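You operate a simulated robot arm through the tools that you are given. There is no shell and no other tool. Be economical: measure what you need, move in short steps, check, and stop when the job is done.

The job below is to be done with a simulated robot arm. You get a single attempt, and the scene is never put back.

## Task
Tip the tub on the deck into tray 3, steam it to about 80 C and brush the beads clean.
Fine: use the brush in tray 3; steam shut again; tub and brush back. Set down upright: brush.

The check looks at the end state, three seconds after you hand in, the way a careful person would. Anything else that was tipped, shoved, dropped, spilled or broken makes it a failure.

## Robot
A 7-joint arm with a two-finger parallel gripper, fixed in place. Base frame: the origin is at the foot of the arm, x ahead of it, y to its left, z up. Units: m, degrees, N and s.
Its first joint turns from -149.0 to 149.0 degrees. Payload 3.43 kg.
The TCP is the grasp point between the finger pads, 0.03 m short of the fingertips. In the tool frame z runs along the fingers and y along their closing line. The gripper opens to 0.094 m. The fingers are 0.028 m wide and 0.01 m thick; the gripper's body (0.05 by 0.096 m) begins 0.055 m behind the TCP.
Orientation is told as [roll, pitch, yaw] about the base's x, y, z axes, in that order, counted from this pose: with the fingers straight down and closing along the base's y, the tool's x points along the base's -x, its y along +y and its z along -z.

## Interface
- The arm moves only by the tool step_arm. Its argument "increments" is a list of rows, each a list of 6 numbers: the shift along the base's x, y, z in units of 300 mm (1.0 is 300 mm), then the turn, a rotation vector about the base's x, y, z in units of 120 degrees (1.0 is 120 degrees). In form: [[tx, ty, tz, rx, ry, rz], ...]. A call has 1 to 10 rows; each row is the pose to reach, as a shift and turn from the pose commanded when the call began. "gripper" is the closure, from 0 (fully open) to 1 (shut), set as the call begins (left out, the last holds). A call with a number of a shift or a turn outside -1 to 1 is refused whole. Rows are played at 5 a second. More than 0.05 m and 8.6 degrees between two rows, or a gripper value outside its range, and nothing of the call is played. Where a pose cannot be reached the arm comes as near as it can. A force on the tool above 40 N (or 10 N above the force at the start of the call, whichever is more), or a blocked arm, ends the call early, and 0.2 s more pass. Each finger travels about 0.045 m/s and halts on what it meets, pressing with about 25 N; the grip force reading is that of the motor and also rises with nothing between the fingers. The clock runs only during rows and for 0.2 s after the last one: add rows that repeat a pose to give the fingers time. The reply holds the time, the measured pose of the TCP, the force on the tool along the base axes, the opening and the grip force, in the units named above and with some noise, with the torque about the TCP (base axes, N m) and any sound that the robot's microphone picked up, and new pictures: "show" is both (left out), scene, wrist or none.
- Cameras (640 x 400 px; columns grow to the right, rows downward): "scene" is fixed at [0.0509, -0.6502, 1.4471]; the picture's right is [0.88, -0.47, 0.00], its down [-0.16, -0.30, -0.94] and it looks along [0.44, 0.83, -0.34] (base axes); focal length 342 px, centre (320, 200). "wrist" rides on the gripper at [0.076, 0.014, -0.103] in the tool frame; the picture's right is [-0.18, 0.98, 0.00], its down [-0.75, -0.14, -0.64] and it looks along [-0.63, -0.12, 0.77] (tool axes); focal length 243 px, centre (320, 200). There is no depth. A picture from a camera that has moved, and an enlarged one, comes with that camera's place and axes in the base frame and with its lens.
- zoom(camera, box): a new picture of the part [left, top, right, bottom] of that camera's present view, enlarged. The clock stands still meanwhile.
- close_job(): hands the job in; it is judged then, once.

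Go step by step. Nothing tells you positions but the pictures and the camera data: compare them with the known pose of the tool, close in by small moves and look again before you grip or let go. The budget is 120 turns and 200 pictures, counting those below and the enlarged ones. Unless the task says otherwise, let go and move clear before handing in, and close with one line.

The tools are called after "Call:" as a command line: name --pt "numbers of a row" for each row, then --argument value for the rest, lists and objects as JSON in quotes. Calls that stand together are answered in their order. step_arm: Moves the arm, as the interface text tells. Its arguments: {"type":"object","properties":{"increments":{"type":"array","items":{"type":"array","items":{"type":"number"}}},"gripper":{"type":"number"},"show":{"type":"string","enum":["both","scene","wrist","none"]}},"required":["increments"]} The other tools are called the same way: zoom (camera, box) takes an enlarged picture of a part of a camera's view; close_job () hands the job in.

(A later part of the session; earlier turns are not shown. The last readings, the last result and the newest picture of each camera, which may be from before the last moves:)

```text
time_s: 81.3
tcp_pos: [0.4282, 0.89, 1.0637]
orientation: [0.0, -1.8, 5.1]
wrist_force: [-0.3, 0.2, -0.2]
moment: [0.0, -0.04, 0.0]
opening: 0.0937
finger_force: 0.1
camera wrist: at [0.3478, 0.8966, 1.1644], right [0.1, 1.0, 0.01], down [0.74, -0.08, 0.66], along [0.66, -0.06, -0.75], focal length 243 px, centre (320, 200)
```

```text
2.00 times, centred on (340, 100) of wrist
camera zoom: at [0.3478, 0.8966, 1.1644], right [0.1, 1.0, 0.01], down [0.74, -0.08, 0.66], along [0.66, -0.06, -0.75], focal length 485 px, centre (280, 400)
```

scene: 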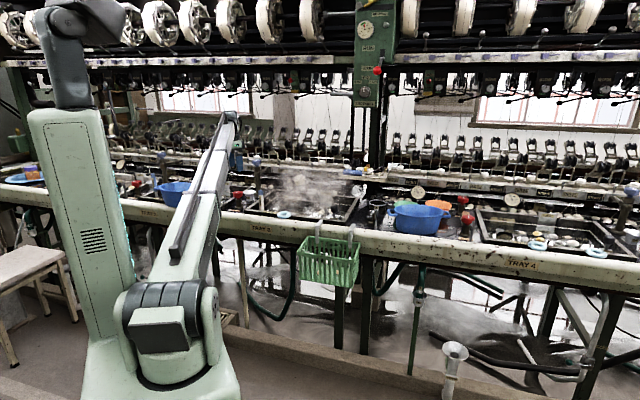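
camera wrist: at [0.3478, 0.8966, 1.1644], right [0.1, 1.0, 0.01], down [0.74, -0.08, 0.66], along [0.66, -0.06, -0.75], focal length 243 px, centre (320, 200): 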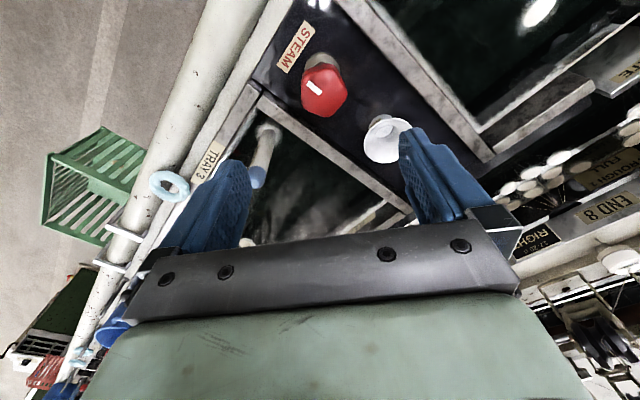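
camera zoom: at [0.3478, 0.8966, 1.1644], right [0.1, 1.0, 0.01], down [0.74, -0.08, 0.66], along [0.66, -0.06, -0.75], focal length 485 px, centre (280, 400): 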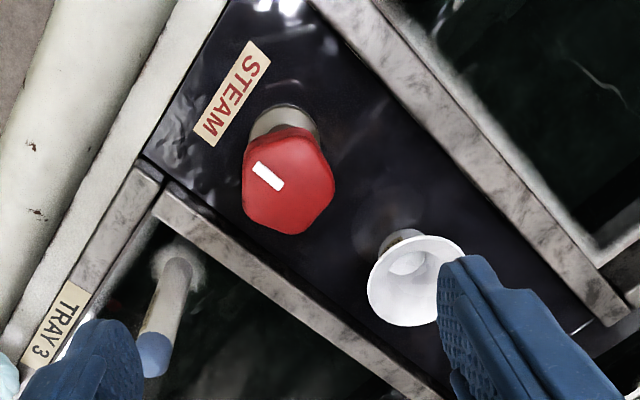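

The knob is a five-sided red handle, centre about (.422,.893), top z≈.925. I'll straighten the tool and come down to just above it.

Call:
step_arm --pt "0 0 -0.01 0 0.003 0" --pt "-0.005 0.003 -0.04 0 0.006 0" --pt "-0.01 0.006 -0.085 -0.001 0.01 0" --pt "-0.015 0.01 -0.135 -0.001 0.014 0" --pt "-0.02 0.01 -0.19 -0.001 0.014 0" --pt "-0.02 0.01 -0.24 -0.001 0.014 0" --pt "-0.02 0.01 -0.28 -0.001 0.014 0" --pt "-0.02 0.01 -0.305 -0.001 0.014 0" --pt "-0.02 0.01 -0.313 -0.001 0.014 0" --show "wrist"

Call:
zoom --camera "scene" --box '[210, 160, 290, 220]'

```text
time_s: 83.3
tcp_pos: [0.4196, 0.8918, 0.9695]
orientation: [0.1, -0.1, 5.0]
wrist_force: [0.9, -0.1, -0.7]
moment: [-0.02, 0.01, 0.03]
opening: 0.094
finger_force: 0.0
camera wrist: at [0.3435, 0.8992, 1.0726], right [0.1, 1.0, 0.0], down [0.76, -0.08, 0.64], along [0.64, -0.06, -0.77], focal length 243 px, centre (320, 200)
```

wrist: 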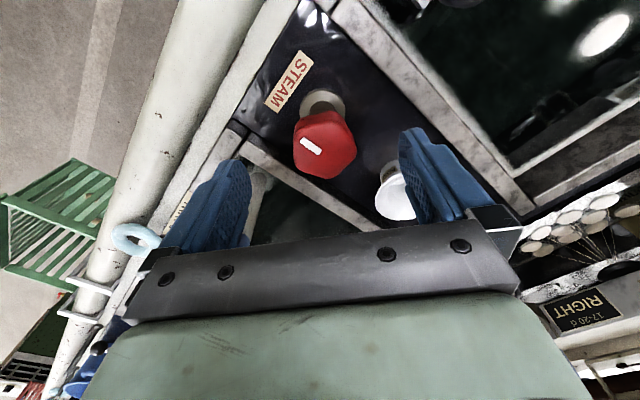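

```text
6.67 times, centred on (250, 190) of scene
camera zoom: at [0.0509, -0.6502, 1.4471], right [0.88, -0.47, 0.0], down [-0.16, -0.3, -0.94], along [0.44, 0.83, -0.34], focal length 2279 px, centre (787, 267)
```

zoom: 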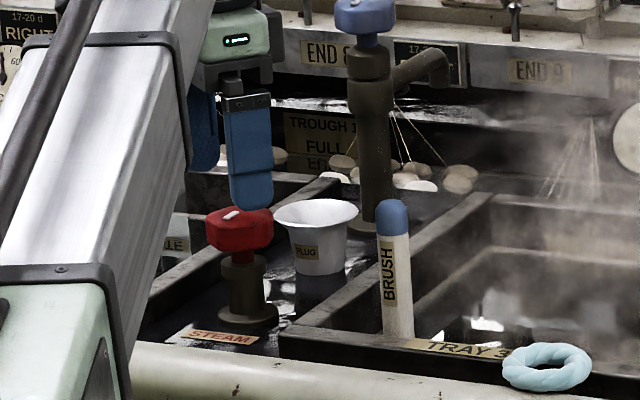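

Well aligned. I'll lower around the knob and close.

Call:
step_arm --pt "0 0.002 -0.01 0 0 0" --pt "0 0.004 -0.04 0 0 0" --pt "0 0.004 -0.085 0 0 0" --pt "0 0.004 -0.13 0 0 0" --pt "0 0.004 -0.165 0 0 0" --pt "0 0.004 -0.185 0 0 0" --pt "0 0.004 -0.19 0 0 0" --show "wrist"

Call:
zoom --camera "scene" --box '[210, 160, 290, 220]'

```text
time_s: 84.9
tcp_pos: [0.4208, 0.8944, 0.9134]
orientation: [0.1, 0.0, 5.0]
wrist_force: [0.0, 0.3, 0.3]
moment: [-0.01, -0.03, 0.03]
opening: 0.0943
finger_force: 0.0
camera wrist: at [0.3433, 0.9008, 1.0162], right [0.1, 1.0, 0.0], down [0.76, -0.08, 0.64], along [0.64, -0.06, -0.77], focal length 243 px, centre (320, 200)
```

wrist: 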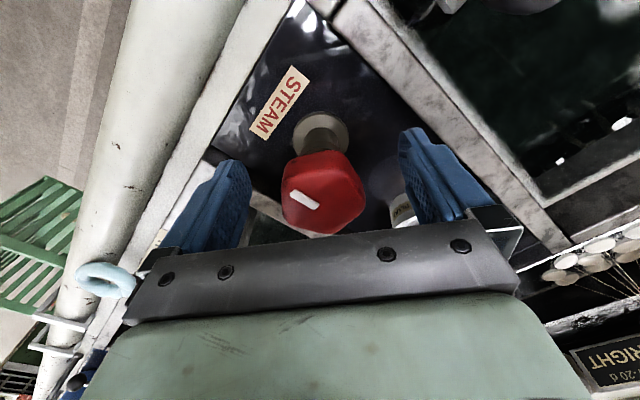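

```text
6.67 times, centred on (250, 190) of scene
camera zoom: at [0.0509, -0.6502, 1.4471], right [0.88, -0.47, 0.0], down [-0.16, -0.3, -0.94], along [0.44, 0.83, -0.34], focal length 2279 px, centre (787, 267)
```

zoom: 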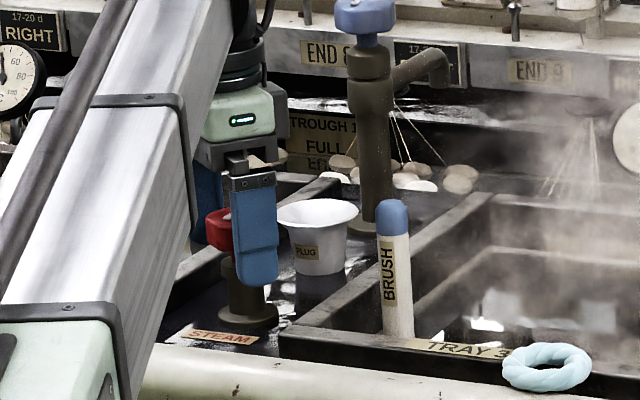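

The knob is centred between the fingers. Closing.

Call:
step_arm --gripper 1.0 --pt "0 0 0 0 0 0" --pt "0 0 0 0 0 0" --pt "0 0 0 0 0 0" --pt "0 0 0 0 0 0" --pt "0 0 0 0 0 0" --show "none"

```text
time_s: 86.1
tcp_pos: [0.4194, 0.8931, 0.913]
orientation: [-0.1, -0.1, 5.0]
wrist_force: [-0.1, -8.6, -2.4]
moment: [-0.05, 0.02, -0.02]
opening: 0.0491
finger_force: 44.9
```

Gripped (49 mm). I'll turn it counter-clockwise (opening) in a moderate arc and watch the torque, sound and gauge.

Call:
step_arm --pt "0 -0.004 0 0 0 0.02" --pt "0 -0.005 0 0 0 0.06" --pt "0 -0.005 0 0 0 0.11" --pt "0 -0.005 0 0 0 0.17" --pt "0 -0.005 0 0 0 0.23" --pt "0 -0.005 0 0 0 0.29" --pt "0 -0.005 0 0 0 0.35" --pt "0 -0.005 0 0 0 0.4" --pt "0 -0.005 0 0 0 0.44" --pt "0 -0.005 0 0 0 0.45" --show "wrist"

Call:
zoom --camera "scene" --box '[285, 165, 325, 190]'

```text
time_s: 87.9
tcp_pos: [0.4232, 0.8881, 0.9126]
orientation: [-0.6, -0.1, 50.5]
wrist_force: [6.3, -5.3, 4.6]
moment: [-0.25, 0.21, -0.08]
opening: 0.0487
finger_force: 44.8
stopped in row 8: the force on the tool passed its limit at 42 N (the readings are from after the stop); the commanded pose is now the measured one
camera wrist: at [0.3635, 0.8381, 1.016], right [-0.64, 0.77, -0.01], down [0.58, 0.49, 0.64], along [0.5, 0.41, -0.76], focal length 243 px, centre (320, 200)
```

wrist: 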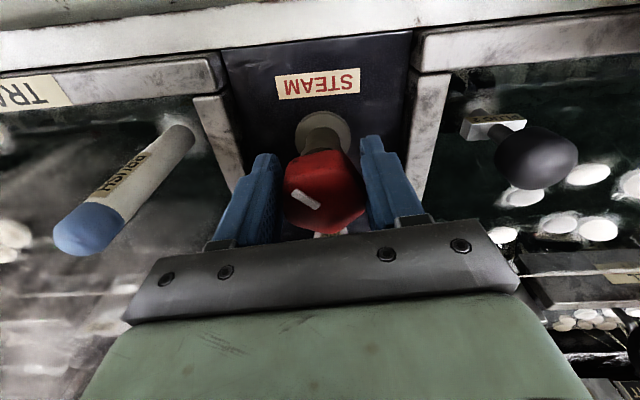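

```text
16.00 times, centred on (305, 178) of scene
camera zoom: at [0.0509, -0.6502, 1.4471], right [0.88, -0.47, 0.0], down [-0.16, -0.3, -0.94], along [0.44, 0.83, -0.34], focal length 5470 px, centre (560, 560)
```

zoom: 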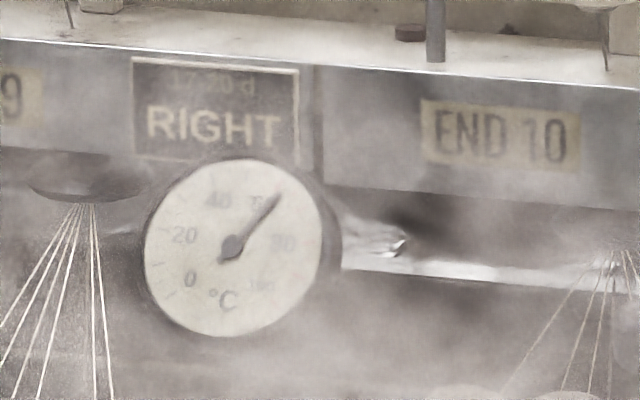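

The knob turned about 45° with the hand. I'll hold for two seconds and compare the gauge.

Call:
step_arm --pt "0.003 -0.003 0 0 0 0" --pt "0.003 -0.003 0 0 0 0" --pt "0.003 -0.003 0 0 0 0" --pt "0.003 -0.003 0 0 0 0" --pt "0.003 -0.003 0 0 0 0" --pt "0.003 -0.003 0 0 0 0" --pt "0.003 -0.003 0 0 0 0" --pt "0.003 -0.003 0 0 0 0" --pt "0.003 -0.003 0 0 0 0" --pt "0.003 -0.003 0 0 0 0" --show "none"

Call:
zoom --camera "scene" --box '[285, 165, 325, 190]'

```text
time_s: 90.1
tcp_pos: [0.424, 0.8893, 0.9129]
orientation: [-0.3, 0.0, 50.6]
wrist_force: [-6.9, 1.0, 8.5]
moment: [0.28, 0.28, 0.09]
opening: 0.0489
finger_force: 45.1
```

```text
16.00 times, centred on (305, 178) of scene
camera zoom: at [0.0509, -0.6502, 1.4471], right [0.88, -0.47, 0.0], down [-0.16, -0.3, -0.94], along [0.44, 0.83, -0.34], focal length 5470 px, centre (560, 560)
```

zoom: 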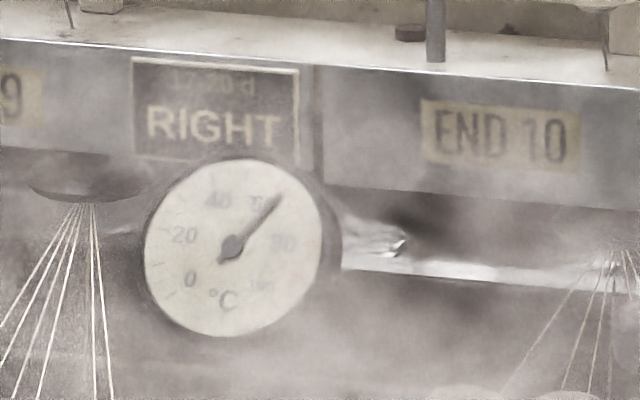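

The gauge hasn't moved yet. I'll turn further open.

Call:
step_arm --pt "0 0 0 0 0 0.02" --pt "0 0 0 0 0 0.06" --pt "0 0 0 0 0 0.11" --pt "0 0 0 0 0 0.16" --pt "0 0 0 0 0 0.21" --pt "0 0 0 0 0 0.26" --pt "0 0 0 0 0 0.31" --pt "0 0 0 0 0 0.36" --pt "0 0 0 0 0 0.4" --pt "0 0 0 0 0 0.42" --show "wrist"

Call:
zoom --camera "scene" --box '[285, 165, 325, 190]'

```text
time_s: 91.9
tcp_pos: [0.4281, 0.8888, 0.9132]
orientation: [-0.9, 0.1, 91.2]
wrist_force: [8.0, -4.1, 0.4]
moment: [0.19, 0.36, -0.1]
opening: 0.0487
finger_force: 44.9
stopped in row 8: the force on the tool passed its limit at 41 N (the readings are from after the stop); the commanded pose is now the measured one
camera wrist: at [0.4147, 0.8094, 1.0158], right [-0.99, 0.16, -0.02], down [0.12, 0.76, 0.64], along [0.12, 0.63, -0.76], focal length 243 px, centre (320, 200)
```

wrist: 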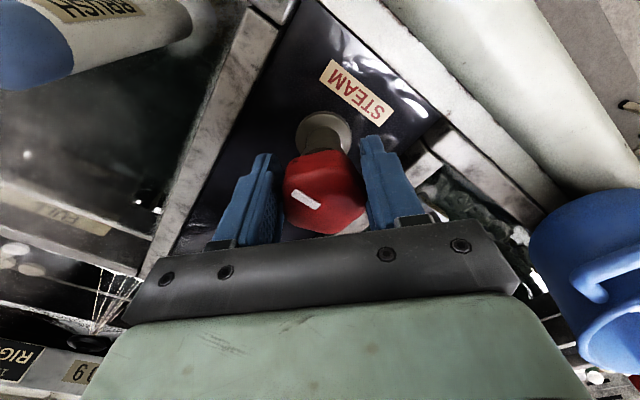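

```text
16.00 times, centred on (305, 178) of scene
camera zoom: at [0.0509, -0.6502, 1.4471], right [0.88, -0.47, 0.0], down [-0.16, -0.3, -0.94], along [0.44, 0.83, -0.34], focal length 5470 px, centre (560, 560)
```

zoom: 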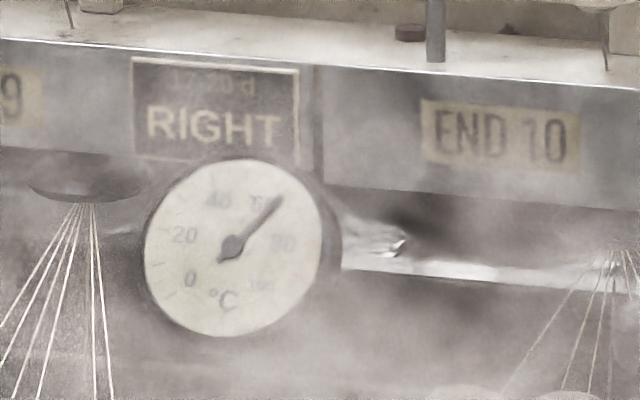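

The needle may be creeping up. I'll hold longer and compare.

Call:
step_arm --pt "0.003 -0.002 0 0 0 0" --pt "0.003 -0.002 0 0 0 0" --pt "0.003 -0.002 0 0 0 0" --pt "0.003 -0.002 0 0 0 0" --pt "0.003 -0.002 0 0 0 0" --pt "0.003 -0.002 0 0 0 0" --pt "0.003 -0.002 0 0 0 0" --pt "0.003 -0.002 0 0 0 0" --pt "0.003 -0.002 0 0 0 0" --pt "0.003 -0.002 0 0 0 0" --show "none"

Call:
step_arm --pt "0 0 0 0 0 0" --pt "0 0 0 0 0 0" --pt "0 0 0 0 0 0" --pt "0 0 0 0 0 0" --pt "0 0 0 0 0 0" --pt "0 0 0 0 0 0" --pt "0 0 0 0 0 0" --pt "0 0 0 0 0 0" --pt "0 0 0 0 0 0" --pt "0 0 0 0 0 0" --show "none"

Call:
zoom --camera "scene" --box '[290, 173, 310, 188]'

```text
time_s: 94.1
tcp_pos: [0.428, 0.8867, 0.9135]
orientation: [-0.8, 0.1, 91.2]
wrist_force: [5.8, 1.7, 4.9]
moment: [0.05, 0.47, -0.01]
opening: 0.0487
finger_force: 44.7
```

```text
time_s: 96.3
tcp_pos: [0.428, 0.8864, 0.9135]
orientation: [-0.7, 0.0, 91.2]
wrist_force: [5.2, 4.9, 6.2]
moment: [0.16, 0.22, -0.06]
opening: 0.0488
finger_force: 45.2
```

```text
16.00 times, centred on (300, 180) of scene
camera zoom: at [0.0509, -0.6502, 1.4471], right [0.88, -0.47, 0.0], down [-0.16, -0.3, -0.94], along [0.44, 0.83, -0.34], focal length 5470 px, centre (640, 512)
```

zoom: 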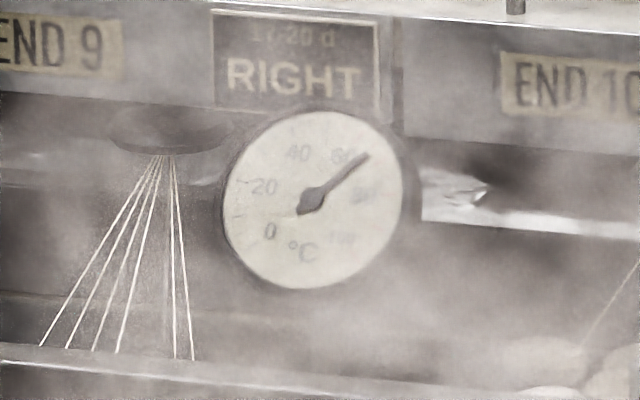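

It's rising, now about 65 °C at roughly 0.4 °C/s. I'll wait with several holds.

Call:
step_arm --pt "0 0 0 0 0 0" --pt "0 0 0 0 0 0" --pt "0 0 0 0 0 0" --pt "0 0 0 0 0 0" --pt "0 0 0 0 0 0" --pt "0 0 0 0 0 0" --pt "0 0 0 0 0 0" --pt "0 0 0 0 0 0" --pt "0 0 0 0 0 0" --pt "0 0 0 0 0 0" --show "none"

Call:
step_arm --pt "0 0 0 0 0 0" --pt "0 0 0 0 0 0" --pt "0 0 0 0 0 0" --pt "0 0 0 0 0 0" --pt "0 0 0 0 0 0" --pt "0 0 0 0 0 0" --pt "0 0 0 0 0 0" --pt "0 0 0 0 0 0" --pt "0 0 0 0 0 0" --pt "0 0 0 0 0 0" --show "none"

Call:
step_arm --pt "0 0 0 0 0 0" --pt "0 0 0 0 0 0" --pt "0 0 0 0 0 0" --pt "0 0 0 0 0 0" --pt "0 0 0 0 0 0" --pt "0 0 0 0 0 0" --pt "0 0 0 0 0 0" --pt "0 0 0 0 0 0" --pt "0 0 0 0 0 0" --pt "0 0 0 0 0 0" --show "none"

Call:
zoom --camera "scene" --box '[290, 173, 310, 188]'

```text
time_s: 98.5
tcp_pos: [0.4278, 0.8869, 0.9137]
orientation: [-0.8, -0.1, 91.2]
wrist_force: [6.2, 5.9, 7.0]
moment: [0.01, 0.24, -0.07]
opening: 0.0489
finger_force: 45.3
```

```text
time_s: 100.7
tcp_pos: [0.4278, 0.8865, 0.9132]
orientation: [-0.8, -0.1, 91.2]
wrist_force: [5.5, 6.4, 6.3]
moment: [0.05, 0.25, -0.07]
opening: 0.0489
finger_force: 44.5
```

```text
time_s: 102.9
tcp_pos: [0.4278, 0.8865, 0.9138]
orientation: [-0.8, 0.0, 91.3]
wrist_force: [5.5, 5.2, 6.7]
moment: [0.04, 0.28, -0.06]
opening: 0.049
finger_force: 45.3
```

```text
16.00 times, centred on (300, 180) of scene
camera zoom: at [0.0509, -0.6502, 1.4471], right [0.88, -0.47, 0.0], down [-0.16, -0.3, -0.94], along [0.44, 0.83, -0.34], focal length 5470 px, centre (640, 512)
```

zoom: 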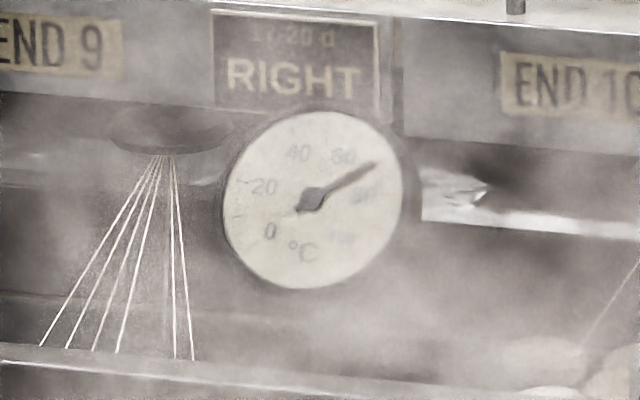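

About 70 °C and rising about 0.5 °C/s. I'll wait further.

Call:
step_arm --pt "0 0 0 0 0 0" --pt "0 0 0 0 0 0" --pt "0 0 0 0 0 0" --pt "0 0 0 0 0 0" --pt "0 0 0 0 0 0" --pt "0 0 0 0 0 0" --pt "0 0 0 0 0 0" --pt "0 0 0 0 0 0" --pt "0 0 0 0 0 0" --pt "0 0 0 0 0 0" --show "none"

Call:
step_arm --pt "0 0 0 0 0 0" --pt "0 0 0 0 0 0" --pt "0 0 0 0 0 0" --pt "0 0 0 0 0 0" --pt "0 0 0 0 0 0" --pt "0 0 0 0 0 0" --pt "0 0 0 0 0 0" --pt "0 0 0 0 0 0" --pt "0 0 0 0 0 0" --pt "0 0 0 0 0 0" --show "none"

Call:
step_arm --pt "0 0 0 0 0 0" --pt "0 0 0 0 0 0" --pt "0 0 0 0 0 0" --pt "0 0 0 0 0 0" --pt "0 0 0 0 0 0" --pt "0 0 0 0 0 0" --pt "0 0 0 0 0 0" --pt "0 0 0 0 0 0" --pt "0 0 0 0 0 0" --pt "0 0 0 0 0 0" --show "none"

Call:
step_arm --pt "0 0 0 0 0 0" --pt "0 0 0 0 0 0" --pt "0 0 0 0 0 0" --pt "0 0 0 0 0 0" --pt "0 0 0 0 0 0" --pt "0 0 0 0 0 0" --pt "0 0 0 0 0 0" --pt "0 0 0 0 0 0" --pt "0 0 0 0 0 0" --pt "0 0 0 0 0 0" --show "none"

Call:
zoom --camera "scene" --box '[290, 173, 310, 188]'

```text
time_s: 105.1
tcp_pos: [0.4281, 0.8862, 0.9121]
orientation: [-0.8, 0.1, 91.3]
wrist_force: [5.6, 5.2, 6.5]
moment: [0.07, 0.29, -0.06]
opening: 0.049
finger_force: 45.0
```

```text
time_s: 107.3
tcp_pos: [0.4294, 0.887, 0.9123]
orientation: [-0.8, 0.0, 91.2]
wrist_force: [4.9, 4.5, 4.8]
moment: [0.08, 0.25, -0.03]
opening: 0.0487
finger_force: 45.1
```

```text
time_s: 109.5
tcp_pos: [0.4275, 0.8869, 0.9139]
orientation: [-0.8, 0.0, 91.3]
wrist_force: [5.2, 3.1, 4.4]
moment: [0.03, 0.28, -0.03]
opening: 0.0488
finger_force: 44.7
```

```text
time_s: 111.7
tcp_pos: [0.4282, 0.8873, 0.9123]
orientation: [-0.8, -0.1, 91.2]
wrist_force: [4.2, 4.3, 3.8]
moment: [0.0, 0.25, -0.03]
opening: 0.0488
finger_force: 44.7
```

```text
16.00 times, centred on (300, 180) of scene
camera zoom: at [0.0509, -0.6502, 1.4471], right [0.88, -0.47, 0.0], down [-0.16, -0.3, -0.94], along [0.44, 0.83, -0.34], focal length 5470 px, centre (640, 512)
```

zoom: 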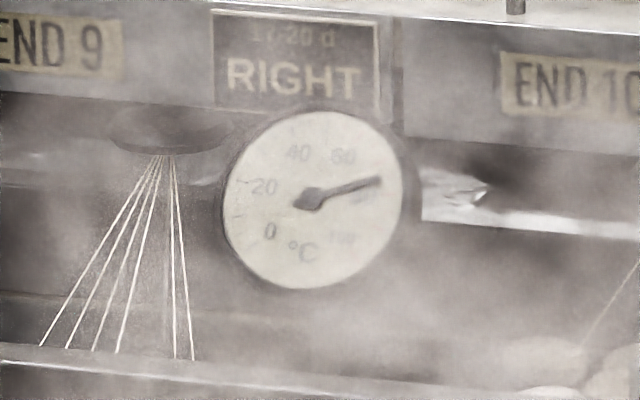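

About 75 °C. Two more holds, then I'll close the valve by turning back along the same arc.

Call:
step_arm --pt "0 0 0 0 0 0" --pt "0 0 0 0 0 0" --pt "0 0 0 0 0 0" --pt "0 0 0 0 0 0" --pt "0 0 0 0 0 0" --pt "0 0 0 0 0 0" --pt "0 0 0 0 0 0" --pt "0 0 0 0 0 0" --pt "0 0 0 0 0 0" --pt "0 0 0 0 0 0" --show "none"

Call:
step_arm --pt "0 0 0 0 0 0" --pt "0 0 0 0 0 0" --pt "0 0 0 0 0 0" --pt "0 0 0 0 0 0" --pt "0 0 0 0 0 0" --pt "0 0 0 0 0 0" --pt "0 0 0 0 0 0" --pt "0 0 0 0 0 0" --show "none"

Call:
step_arm --pt "-0.001 0 0 0 0 -0.02" --pt "-0.003 0.001 0 0 0 -0.07" --pt "-0.005 0.002 0 0 0 -0.13" --pt "-0.008 0.003 0 0 0 -0.195" --pt "-0.01 0.004 0 0 0 -0.26" --pt "-0.013 0.005 0 0 0 -0.325" --pt "-0.015 0.006 0 0 0 -0.385" --pt "-0.0167 0.0067 0 0 0 -0.417" --show "none"

Call:
zoom --camera "scene" --box '[290, 173, 310, 188]'

```text
time_s: 113.9
tcp_pos: [0.4277, 0.8863, 0.9131]
orientation: [-0.8, 0.0, 91.2]
wrist_force: [4.2, 2.9, 2.7]
moment: [0.02, 0.26, -0.02]
opening: 0.0493
finger_force: 45.2
```

```text
time_s: 115.7
tcp_pos: [0.4283, 0.8854, 0.9119]
orientation: [-0.8, 0.0, 91.2]
wrist_force: [3.6, 1.9, 2.8]
moment: [0.02, 0.28, -0.08]
opening: 0.0487
finger_force: 44.9
```

```text
time_s: 117.5
tcp_pos: [0.4216, 0.8891, 0.9131]
orientation: [-0.8, 0.1, 41.0]
wrist_force: [-15.8, -3.0, -10.8]
moment: [0.4, 0.23, 0.08]
opening: 0.0488
finger_force: 45.5
```

```text
16.00 times, centred on (300, 180) of scene
camera zoom: at [0.0509, -0.6502, 1.4471], right [0.88, -0.47, 0.0], down [-0.16, -0.3, -0.94], along [0.44, 0.83, -0.34], focal length 5470 px, centre (640, 512)
```

zoom: 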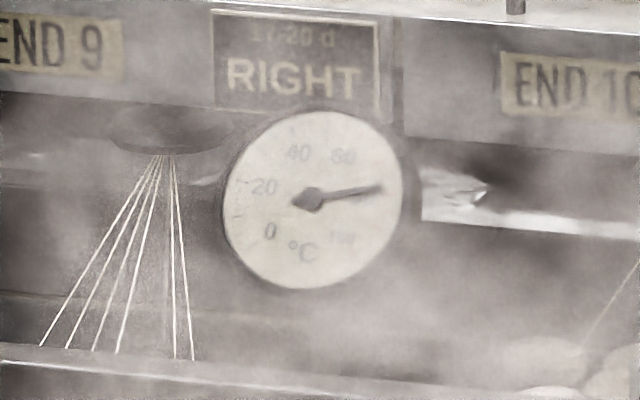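

About 77 °C with the valve half closed. I'll hold here briefly to see how it behaves.

Call:
step_arm --pt "0.004 0 0 0 0 0" --pt "0.004 0 0 0 0 0" --pt "0.004 0 0 0 0 0" --pt "0.004 0 0 0 0 0" --pt "0.004 0 0 0 0 0" --pt "0.004 0 0 0 0 0" --pt "0.004 0 0 0 0 0" --pt "0.004 0 0 0 0 0" --pt "0.004 0 0 0 0 0" --pt "0.004 0 0 0 0 0" --show "none"

Call:
zoom --camera "scene" --box '[290, 173, 310, 188]'

```text
time_s: 119.7
tcp_pos: [0.4219, 0.8888, 0.9141]
orientation: [-0.7, 0.1, 41.2]
wrist_force: [-32.2, -7.8, -15.2]
moment: [0.34, -0.38, 0.08]
opening: 0.0488
finger_force: 44.9
```

```text
16.00 times, centred on (300, 180) of scene
camera zoom: at [0.0509, -0.6502, 1.4471], right [0.88, -0.47, 0.0], down [-0.16, -0.3, -0.94], along [0.44, 0.83, -0.34], focal length 5470 px, centre (640, 512)
```

zoom: 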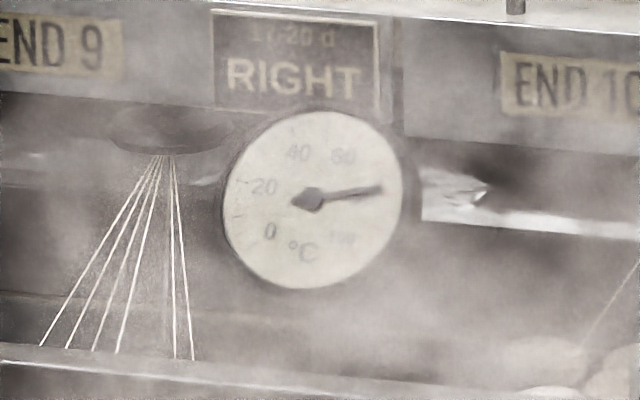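

It's still rising slowly (~78 °C). I'll relieve the side force and hold a little longer.

Call:
step_arm --pt "-0.003 -0.001 -0.001 0 0 0" --pt "-0.007 -0.002 -0.003 0 0 0" --pt "-0.007 -0.002 -0.003 0 0 0" --pt "-0.007 -0.002 -0.003 0 0 0" --pt "-0.007 -0.002 -0.003 0 0 0" --pt "-0.007 -0.002 -0.003 0 0 0" --pt "-0.007 -0.002 -0.003 0 0 0" --pt "-0.007 -0.002 -0.003 0 0 0" --pt "-0.007 -0.002 -0.003 0 0 0" --pt "-0.007 -0.002 -0.003 0 0 0" --show "none"

Call:
step_arm --pt "0 0 0 0 0 0" --pt "0 0 0 0 0 0" --pt "0 0 0 0 0 0" --pt "0 0 0 0 0 0" --pt "0 0 0 0 0 0" --pt "0 0 0 0 0 0" --pt "0 0 0 0 0 0" --pt "0 0 0 0 0 0" --pt "0 0 0 0 0 0" --pt "0 0 0 0 0 0" --show "none"

Call:
zoom --camera "scene" --box '[290, 173, 310, 188]'

```text
time_s: 121.9
tcp_pos: [0.4225, 0.889, 0.913]
orientation: [-0.7, -0.2, 41.2]
wrist_force: [3.5, 27.3, 29.2]
moment: [0.2, 0.32, 0.08]
opening: 0.0486
finger_force: 44.7
```

```text
time_s: 124.1
tcp_pos: [0.4219, 0.888, 0.9114]
orientation: [-0.7, -0.3, 41.2]
wrist_force: [4.1, 26.1, 28.2]
moment: [0.6, -0.12, 0.12]
opening: 0.0489
finger_force: 44.9
```

```text
16.00 times, centred on (300, 180) of scene
camera zoom: at [0.0509, -0.6502, 1.4471], right [0.88, -0.47, 0.0], down [-0.16, -0.3, -0.94], along [0.44, 0.83, -0.34], focal length 5470 px, centre (640, 512)
```

zoom: 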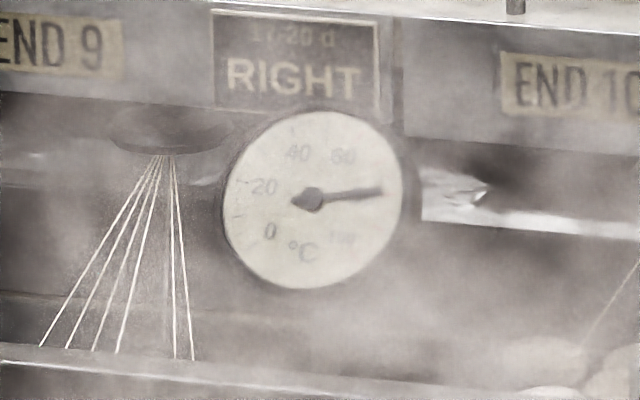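

Near 78.4 °C. I'll relieve force and open slightly more for a moment to reach 80.

Call:
step_arm --pt "0 0.0015 0.002 0 0 0.03" --pt "0.001 0.0015 0.002 0 0 0.09" --pt "0.003 0.001 0.002 0 0 0.15" --pt "0.005 0 0.002 0 0 0.2" --pt "0.005 0 0.002 0 0 0.2" --pt "0.005 0 0.002 0 0 0.2" --pt "0.005 0 0.002 0 0 0.2" --pt "0.005 0 0.002 0 0 0.2" --pt "0.005 0 0.002 0 0 0.2" --pt "0.005 0 0.002 0 0 0.2" --show "none"

Call:
zoom --camera "scene" --box '[290, 173, 310, 188]'

```text
time_s: 126.3
tcp_pos: [0.4247, 0.8878, 0.9122]
orientation: [-0.9, 0.3, 65.1]
wrist_force: [21.1, -16.2, -13.5]
moment: [0.49, 0.57, -0.25]
opening: 0.0487
finger_force: 45.1
```

```text
16.00 times, centred on (300, 180) of scene
camera zoom: at [0.0509, -0.6502, 1.4471], right [0.88, -0.47, 0.0], down [-0.16, -0.3, -0.94], along [0.44, 0.83, -0.34], focal length 5470 px, centre (640, 512)
```

zoom: 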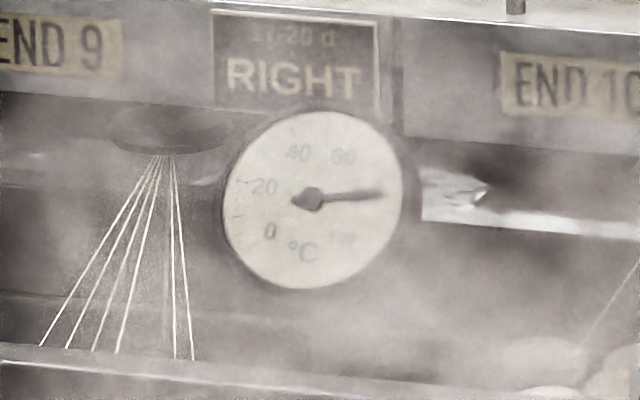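

About 79–80 °C. I'll close the valve fully now.

Call:
step_arm --pt "0.001 -0.001 -0.001 0 0 -0.017" --pt "0 -0.001 -0.001 0 0 -0.058" --pt "-0.003 0 -0.001 0 0 -0.117" --pt "-0.006 0.001 -0.001 0 0 -0.175" --pt "-0.009 0.002 -0.001 0 0 -0.233" --pt "-0.011 0.004 -0.001 0 0 -0.292" --pt "-0.013 0.007 -0.001 0 0 -0.35" --pt "-0.015 0.01 -0.001 0 0 -0.408" --pt "-0.017 0.013 -0.001 0 0 -0.467" --pt "-0.018 0.015 -0.001 0 0 -0.517" --show "wrist"

Call:
zoom --camera "scene" --box '[290, 173, 310, 188]'

```text
time_s: 128.5
tcp_pos: [0.4196, 0.8948, 0.9106]
orientation: [-0.8, 0.1, 3.0]
wrist_force: [6.6, -4.9, -19.1]
moment: [0.35, 1.17, 0.0]
opening: 0.0486
finger_force: 44.6
camera wrist: at [0.3434, 0.9047, 1.0149], right [0.13, 0.99, -0.01], down [0.76, -0.09, 0.64], along [0.64, -0.1, -0.76], focal length 243 px, centre (320, 200)
```

wrist: 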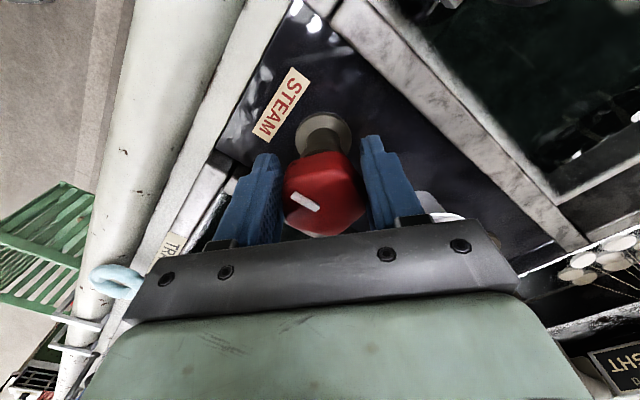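

```text
16.00 times, centred on (300, 180) of scene
camera zoom: at [0.0509, -0.6502, 1.4471], right [0.88, -0.47, 0.0], down [-0.16, -0.3, -0.94], along [0.44, 0.83, -0.34], focal length 5470 px, centre (640, 512)
```

zoom: 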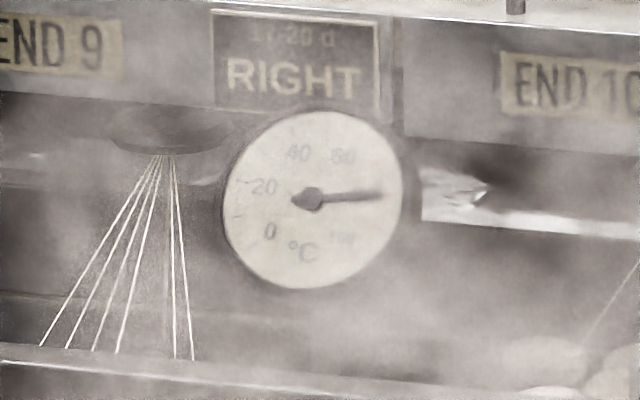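

The knob's mark is back where it began. I'll try a few degrees more to make sure it seats, then open the fingers.

Call:
step_arm --pt "0 0 -0.001 0 0 -0.02" --pt "0 0 -0.001 0 0 -0.045" --pt "0 0 -0.001 0 0 -0.045" --show "none"

Call:
step_arm --gripper 0.0 --pt "0 0 0 0 0 0" --pt "0 0 0 0 0 0" --pt "0 0 0 0 0 0" --pt "0 0 0 0 0 0" --pt "0 0 0 0 0 0" --pt "0 0 0.03 0 0 0" --pt "0 0 0.09 0 0 0" --pt "0 0 0.17 0 0 0" --pt "0 0 0.26 0 0 0" --pt "0 0 0.33 0 0 0" --show "wrist"

Call:
zoom --camera "scene" --box '[210, 160, 330, 235]'

```text
time_s: 129.3
tcp_pos: [0.4195, 0.8945, 0.9127]
orientation: [-0.6, 0.0, -2.3]
wrist_force: [2.8, 12.9, -5.5]
moment: [0.12, -0.4, 0.75]
opening: 0.0487
finger_force: 44.9
```

```text
time_s: 131.5
tcp_pos: [0.4175, 0.8928, 1.0115]
orientation: [-0.8, 0.0, -2.2]
wrist_force: [-0.4, 0.0, -0.2]
moment: [-0.04, 0.02, 0.0]
opening: 0.0941
finger_force: 0.1
camera wrist: at [0.3432, 0.9102, 1.1141], right [0.22, 0.97, -0.01], down [0.75, -0.16, 0.64], along [0.63, -0.15, -0.76], focal length 243 px, centre (320, 200)
```

wrist: 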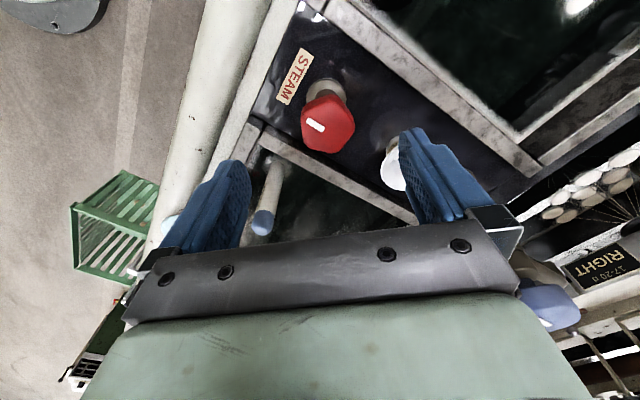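

```text
5.33 times, centred on (270, 198) of scene
camera zoom: at [0.0509, -0.6502, 1.4471], right [0.88, -0.47, 0.0], down [-0.16, -0.3, -0.94], along [0.44, 0.83, -0.34], focal length 1823 px, centre (587, 213)
```

zoom: 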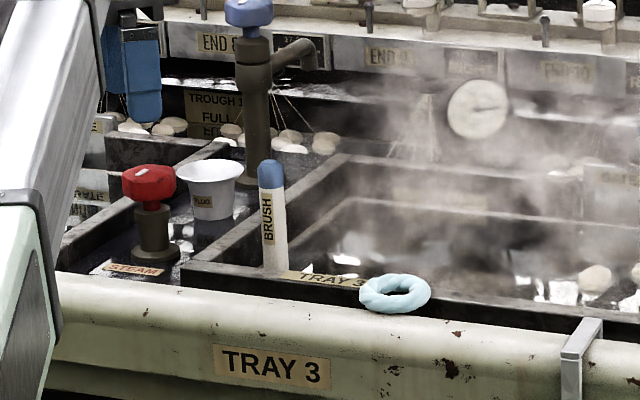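

The valve hit its end stop (torque 0.75), so it's shut, and the gauge is at ~80 °C. The brush handle's top is near (.5025,.812,.945). I'll move over it.

Call:
step_arm --gripper 0.25 --pt "0.005 -0.005 0.003 0 0 0" --pt "0.025 -0.024 0.01 0.002 0 0" --pt "0.06 -0.057 0.02 0.004 0 0" --pt "0.1 -0.095 0.02 0.006 0 0" --pt "0.15 -0.143 0.02 0.006 0 0" --pt "0.2 -0.19 0.02 0.006 0 0" --pt "0.24 -0.23 0.02 0.006 0 0" --pt "0.27 -0.258 0.02 0.006 0 0" --pt "0.283 -0.27 0.02 0.006 0 0"

Call:
zoom --camera "wrist" --box '[240, 60, 480, 240]'

```text
time_s: 133.5
tcp_pos: [0.5043, 0.8121, 1.0146]
orientation: [-0.1, 0.0, -2.3]
wrist_force: [-0.4, -0.2, 0.9]
moment: [-0.02, 0.02, 0.0]
opening: 0.0704
finger_force: 0.1
camera wrist: at [0.4291, 0.8283, 1.1177], right [0.22, 0.97, 0.0], down [0.75, -0.17, 0.64], along [0.63, -0.14, -0.77], focal length 243 px, centre (320, 200)
```

scene: 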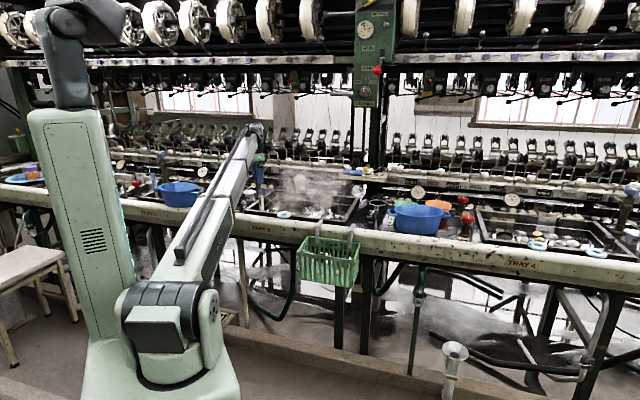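
wrist: 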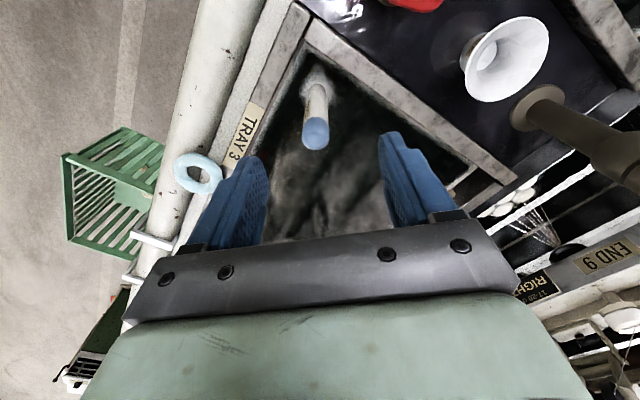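

```text
2.22 times, centred on (360, 150) of wrist
camera zoom: at [0.4291, 0.8283, 1.1177], right [0.22, 0.97, 0.0], down [0.75, -0.17, 0.64], along [0.63, -0.14, -0.77], focal length 539 px, centre (231, 311)
```

zoom: 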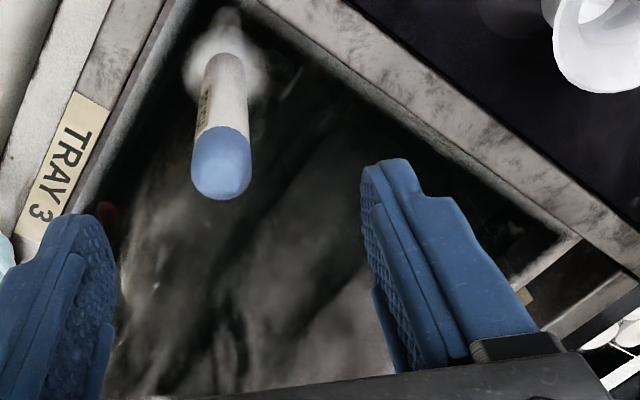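

The brush is nearly centred. I'll lower around its handle.

Call:
step_arm --pt "0 -0.003 -0.015 0 0 0" --pt "0.002 -0.008 -0.05 0 0 0" --pt "0.003 -0.013 -0.1 0 0 0" --pt "0.003 -0.013 -0.155 0 0 0" --pt "0.003 -0.013 -0.21 0 0 0" --pt "0.003 -0.013 -0.26 0 0 0" --pt "0.003 -0.013 -0.3 0 0 0" --pt "0.003 -0.013 -0.315 0 0 0" --pt "0.003 -0.013 -0.322 0 0 0" --show "wrist"

Call:
zoom --camera "scene" --box '[230, 165, 310, 225]'

```text
time_s: 135.5
tcp_pos: [0.5019, 0.8086, 0.9202]
orientation: [0.0, -0.1, -2.3]
wrist_force: [0.8, 0.3, 0.1]
moment: [0.02, -0.02, -0.02]
opening: 0.0703
finger_force: 0.1
camera wrist: at [0.4286, 0.8257, 1.0232], right [0.22, 0.97, 0.0], down [0.75, -0.17, 0.64], along [0.63, -0.14, -0.77], focal length 243 px, centre (320, 200)
```

wrist: 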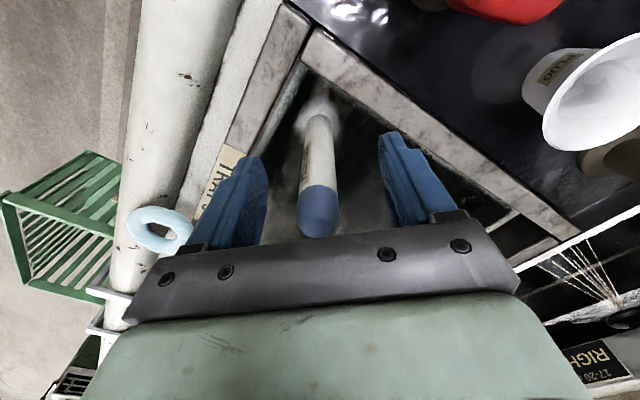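

```text
6.67 times, centred on (270, 195) of scene
camera zoom: at [0.0509, -0.6502, 1.4471], right [0.88, -0.47, 0.0], down [-0.16, -0.3, -0.94], along [0.44, 0.83, -0.34], focal length 2279 px, centre (653, 233)
```

zoom: 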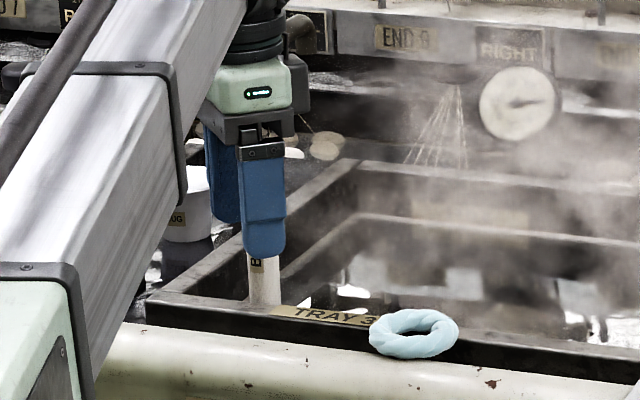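

The handle passes through the grasp point. Closing on it.

Call:
step_arm --gripper 1.0 --pt "0 0 0 0 0 0" --pt "0 0 0 0 0 0" --pt "0 0 0 0 0 0" --pt "0 0 0 0 0 0" --pt "0 0 0 0 0 0" --show "none"

Call:
step_arm --pt "0 0 0.01 0 0 0" --pt "0 0 0.04 0 0 0" --pt "0 0 0.09 0 0 0" --pt "0 0 0.15 0 0 0" --pt "0 0 0.21 0 0 0" --pt "0 0 0.27 0 0 0" --pt "0 0 0.31 0 0 0" --pt "0 0 0.33 0 0 0"

Call:
zoom --camera "scene" --box '[230, 150, 350, 225]'

```text
time_s: 136.7
tcp_pos: [0.5043, 0.8089, 0.9202]
orientation: [-0.1, 0.0, -2.4]
wrist_force: [-0.1, -0.2, 0.6]
moment: [0.03, 0.04, -0.03]
opening: 0.0249
finger_force: 24.9
```

```text
time_s: 138.5
tcp_pos: [0.504, 0.8095, 1.0194]
orientation: [-0.1, 0.0, -2.3]
wrist_force: [-0.2, 0.8, -1.4]
moment: [-0.01, 0.0, -0.02]
opening: 0.0247
finger_force: 24.9
camera wrist: at [0.429, 0.825, 1.1222], right [0.22, 0.97, 0.0], down [0.75, -0.17, 0.64], along [0.63, -0.14, -0.77], focal length 243 px, centre (320, 200)
```

scene: 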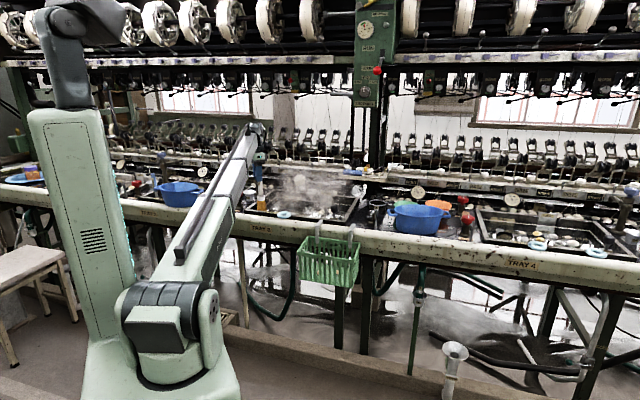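
wrist: 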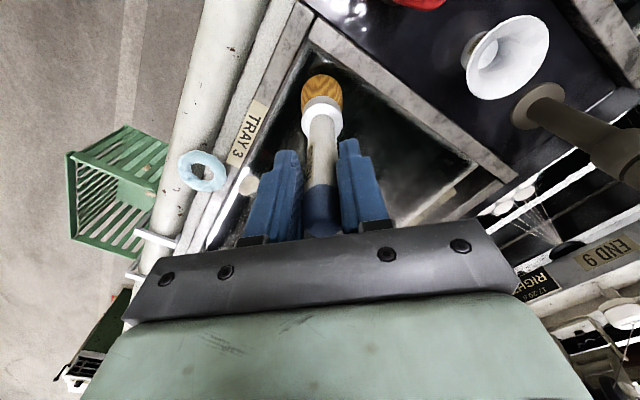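

```text
5.33 times, centred on (290, 188) of scene
camera zoom: at [0.0509, -0.6502, 1.4471], right [0.88, -0.47, 0.0], down [-0.16, -0.3, -0.94], along [0.44, 0.83, -0.34], focal length 1823 px, centre (480, 267)
```

zoom: 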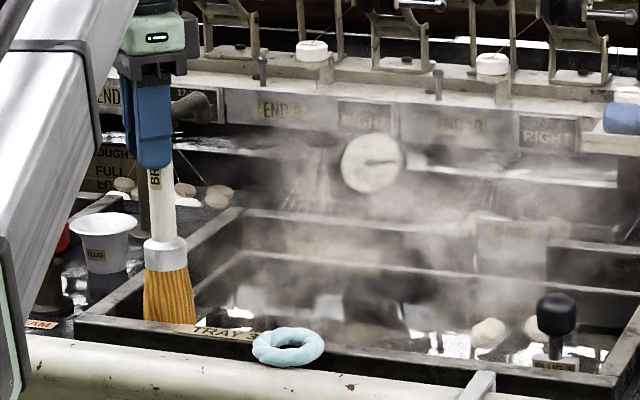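

Brush in hand, with its orange bristles reaching ~0.19 m below the TCP. The water surface and cocoons are around z≈.80. I'll move over the tray's middle and look for the three cocoons.

Call:
step_arm --pt "0.01 -0.007 0.01 0 0 0" --pt "0.04 -0.03 0.03 0 0 0" --pt "0.09 -0.065 0.05 0 0 0" --pt "0.15 -0.11 0.07 0 0 0" --pt "0.22 -0.16 0.07 0 0 0" --pt "0.29 -0.21 0.07 0 0 0" --pt "0.36 -0.26 0.07 0 0 0" --pt "0.42 -0.305 0.07 0 0 0" --pt "0.46 -0.335 0.07 0 0 0" --pt "0.48 -0.35 0.07 0 0 0" --show "wrist"

Call:
zoom --camera "scene" --box '[240, 150, 370, 235]'

```text
time_s: 140.7
tcp_pos: [0.6467, 0.7035, 1.0396]
orientation: [-0.1, -0.1, -2.3]
wrist_force: [-0.8, -0.6, -0.8]
moment: [0.0, 0.02, 0.0]
opening: 0.025
finger_force: 24.9
camera wrist: at [0.572, 0.7197, 1.1431], right [0.22, 0.97, 0.0], down [0.75, -0.17, 0.64], along [0.63, -0.14, -0.77], focal length 243 px, centre (320, 200)
```

wrist: 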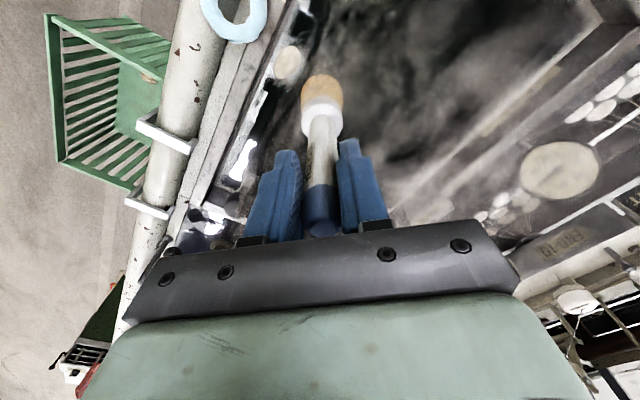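

```text
4.71 times, centred on (305, 192) of scene
camera zoom: at [0.0509, -0.6502, 1.4471], right [0.88, -0.47, 0.0], down [-0.16, -0.3, -0.94], along [0.44, 0.83, -0.34], focal length 1609 px, centre (391, 235)
```

zoom: 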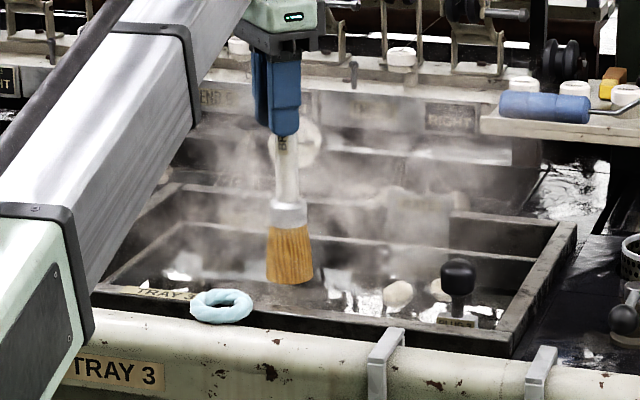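

Cocoon A is at about (.627,.668), and B, C near (.79,.70) and (.845,.70). I'll bring the bristles down on A first and make short strokes.

Call:
step_arm --pt "-0.01 -0.015 0 0 0 0" --pt "-0.035 -0.06 0 0 0 0" --pt "-0.058 -0.1 0 0 0 0" --pt "-0.066 -0.115 -0.02 0 0 0" --pt "-0.066 -0.117 -0.06 0 0 0" --pt "-0.066 -0.117 -0.11 0 0 0" --pt "-0.066 -0.117 -0.15 0 0 0" --pt "-0.066 -0.117 -0.175 0 0 0" --pt "-0.066 -0.117 -0.18 0 0 0" --show "wrist"

Call:
zoom --camera "scene" --box '[260, 180, 360, 230]'

```text
time_s: 142.7
tcp_pos: [0.6262, 0.668, 0.9875]
orientation: [-0.1, 0.0, -2.3]
wrist_force: [0.2, -0.5, -1.6]
moment: [-0.02, 0.0, 0.03]
opening: 0.0247
finger_force: 25.1
camera wrist: at [0.553, 0.6847, 1.0897], right [0.22, 0.97, 0.0], down [0.75, -0.17, 0.64], along [0.63, -0.14, -0.77], focal length 243 px, centre (320, 200)
```

wrist: 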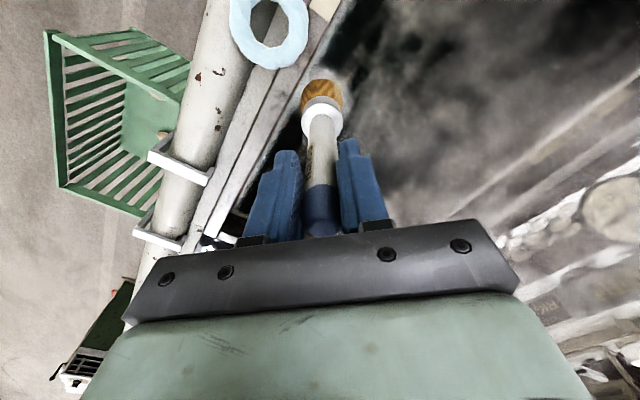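

```text
6.40 times, centred on (310, 205) of scene
camera zoom: at [0.0509, -0.6502, 1.4471], right [0.88, -0.47, 0.0], down [-0.16, -0.3, -0.94], along [0.44, 0.83, -0.34], focal length 2188 px, centre (384, 168)
```

zoom: 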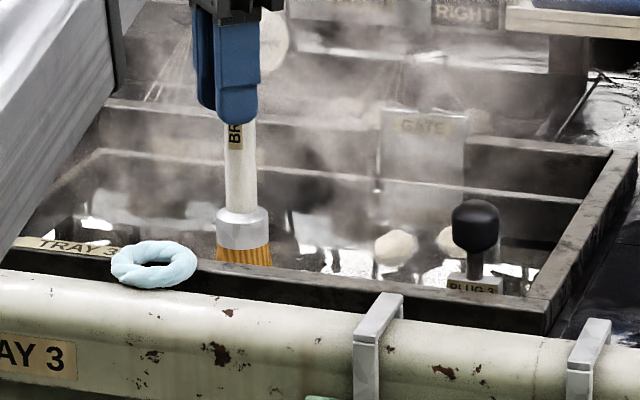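

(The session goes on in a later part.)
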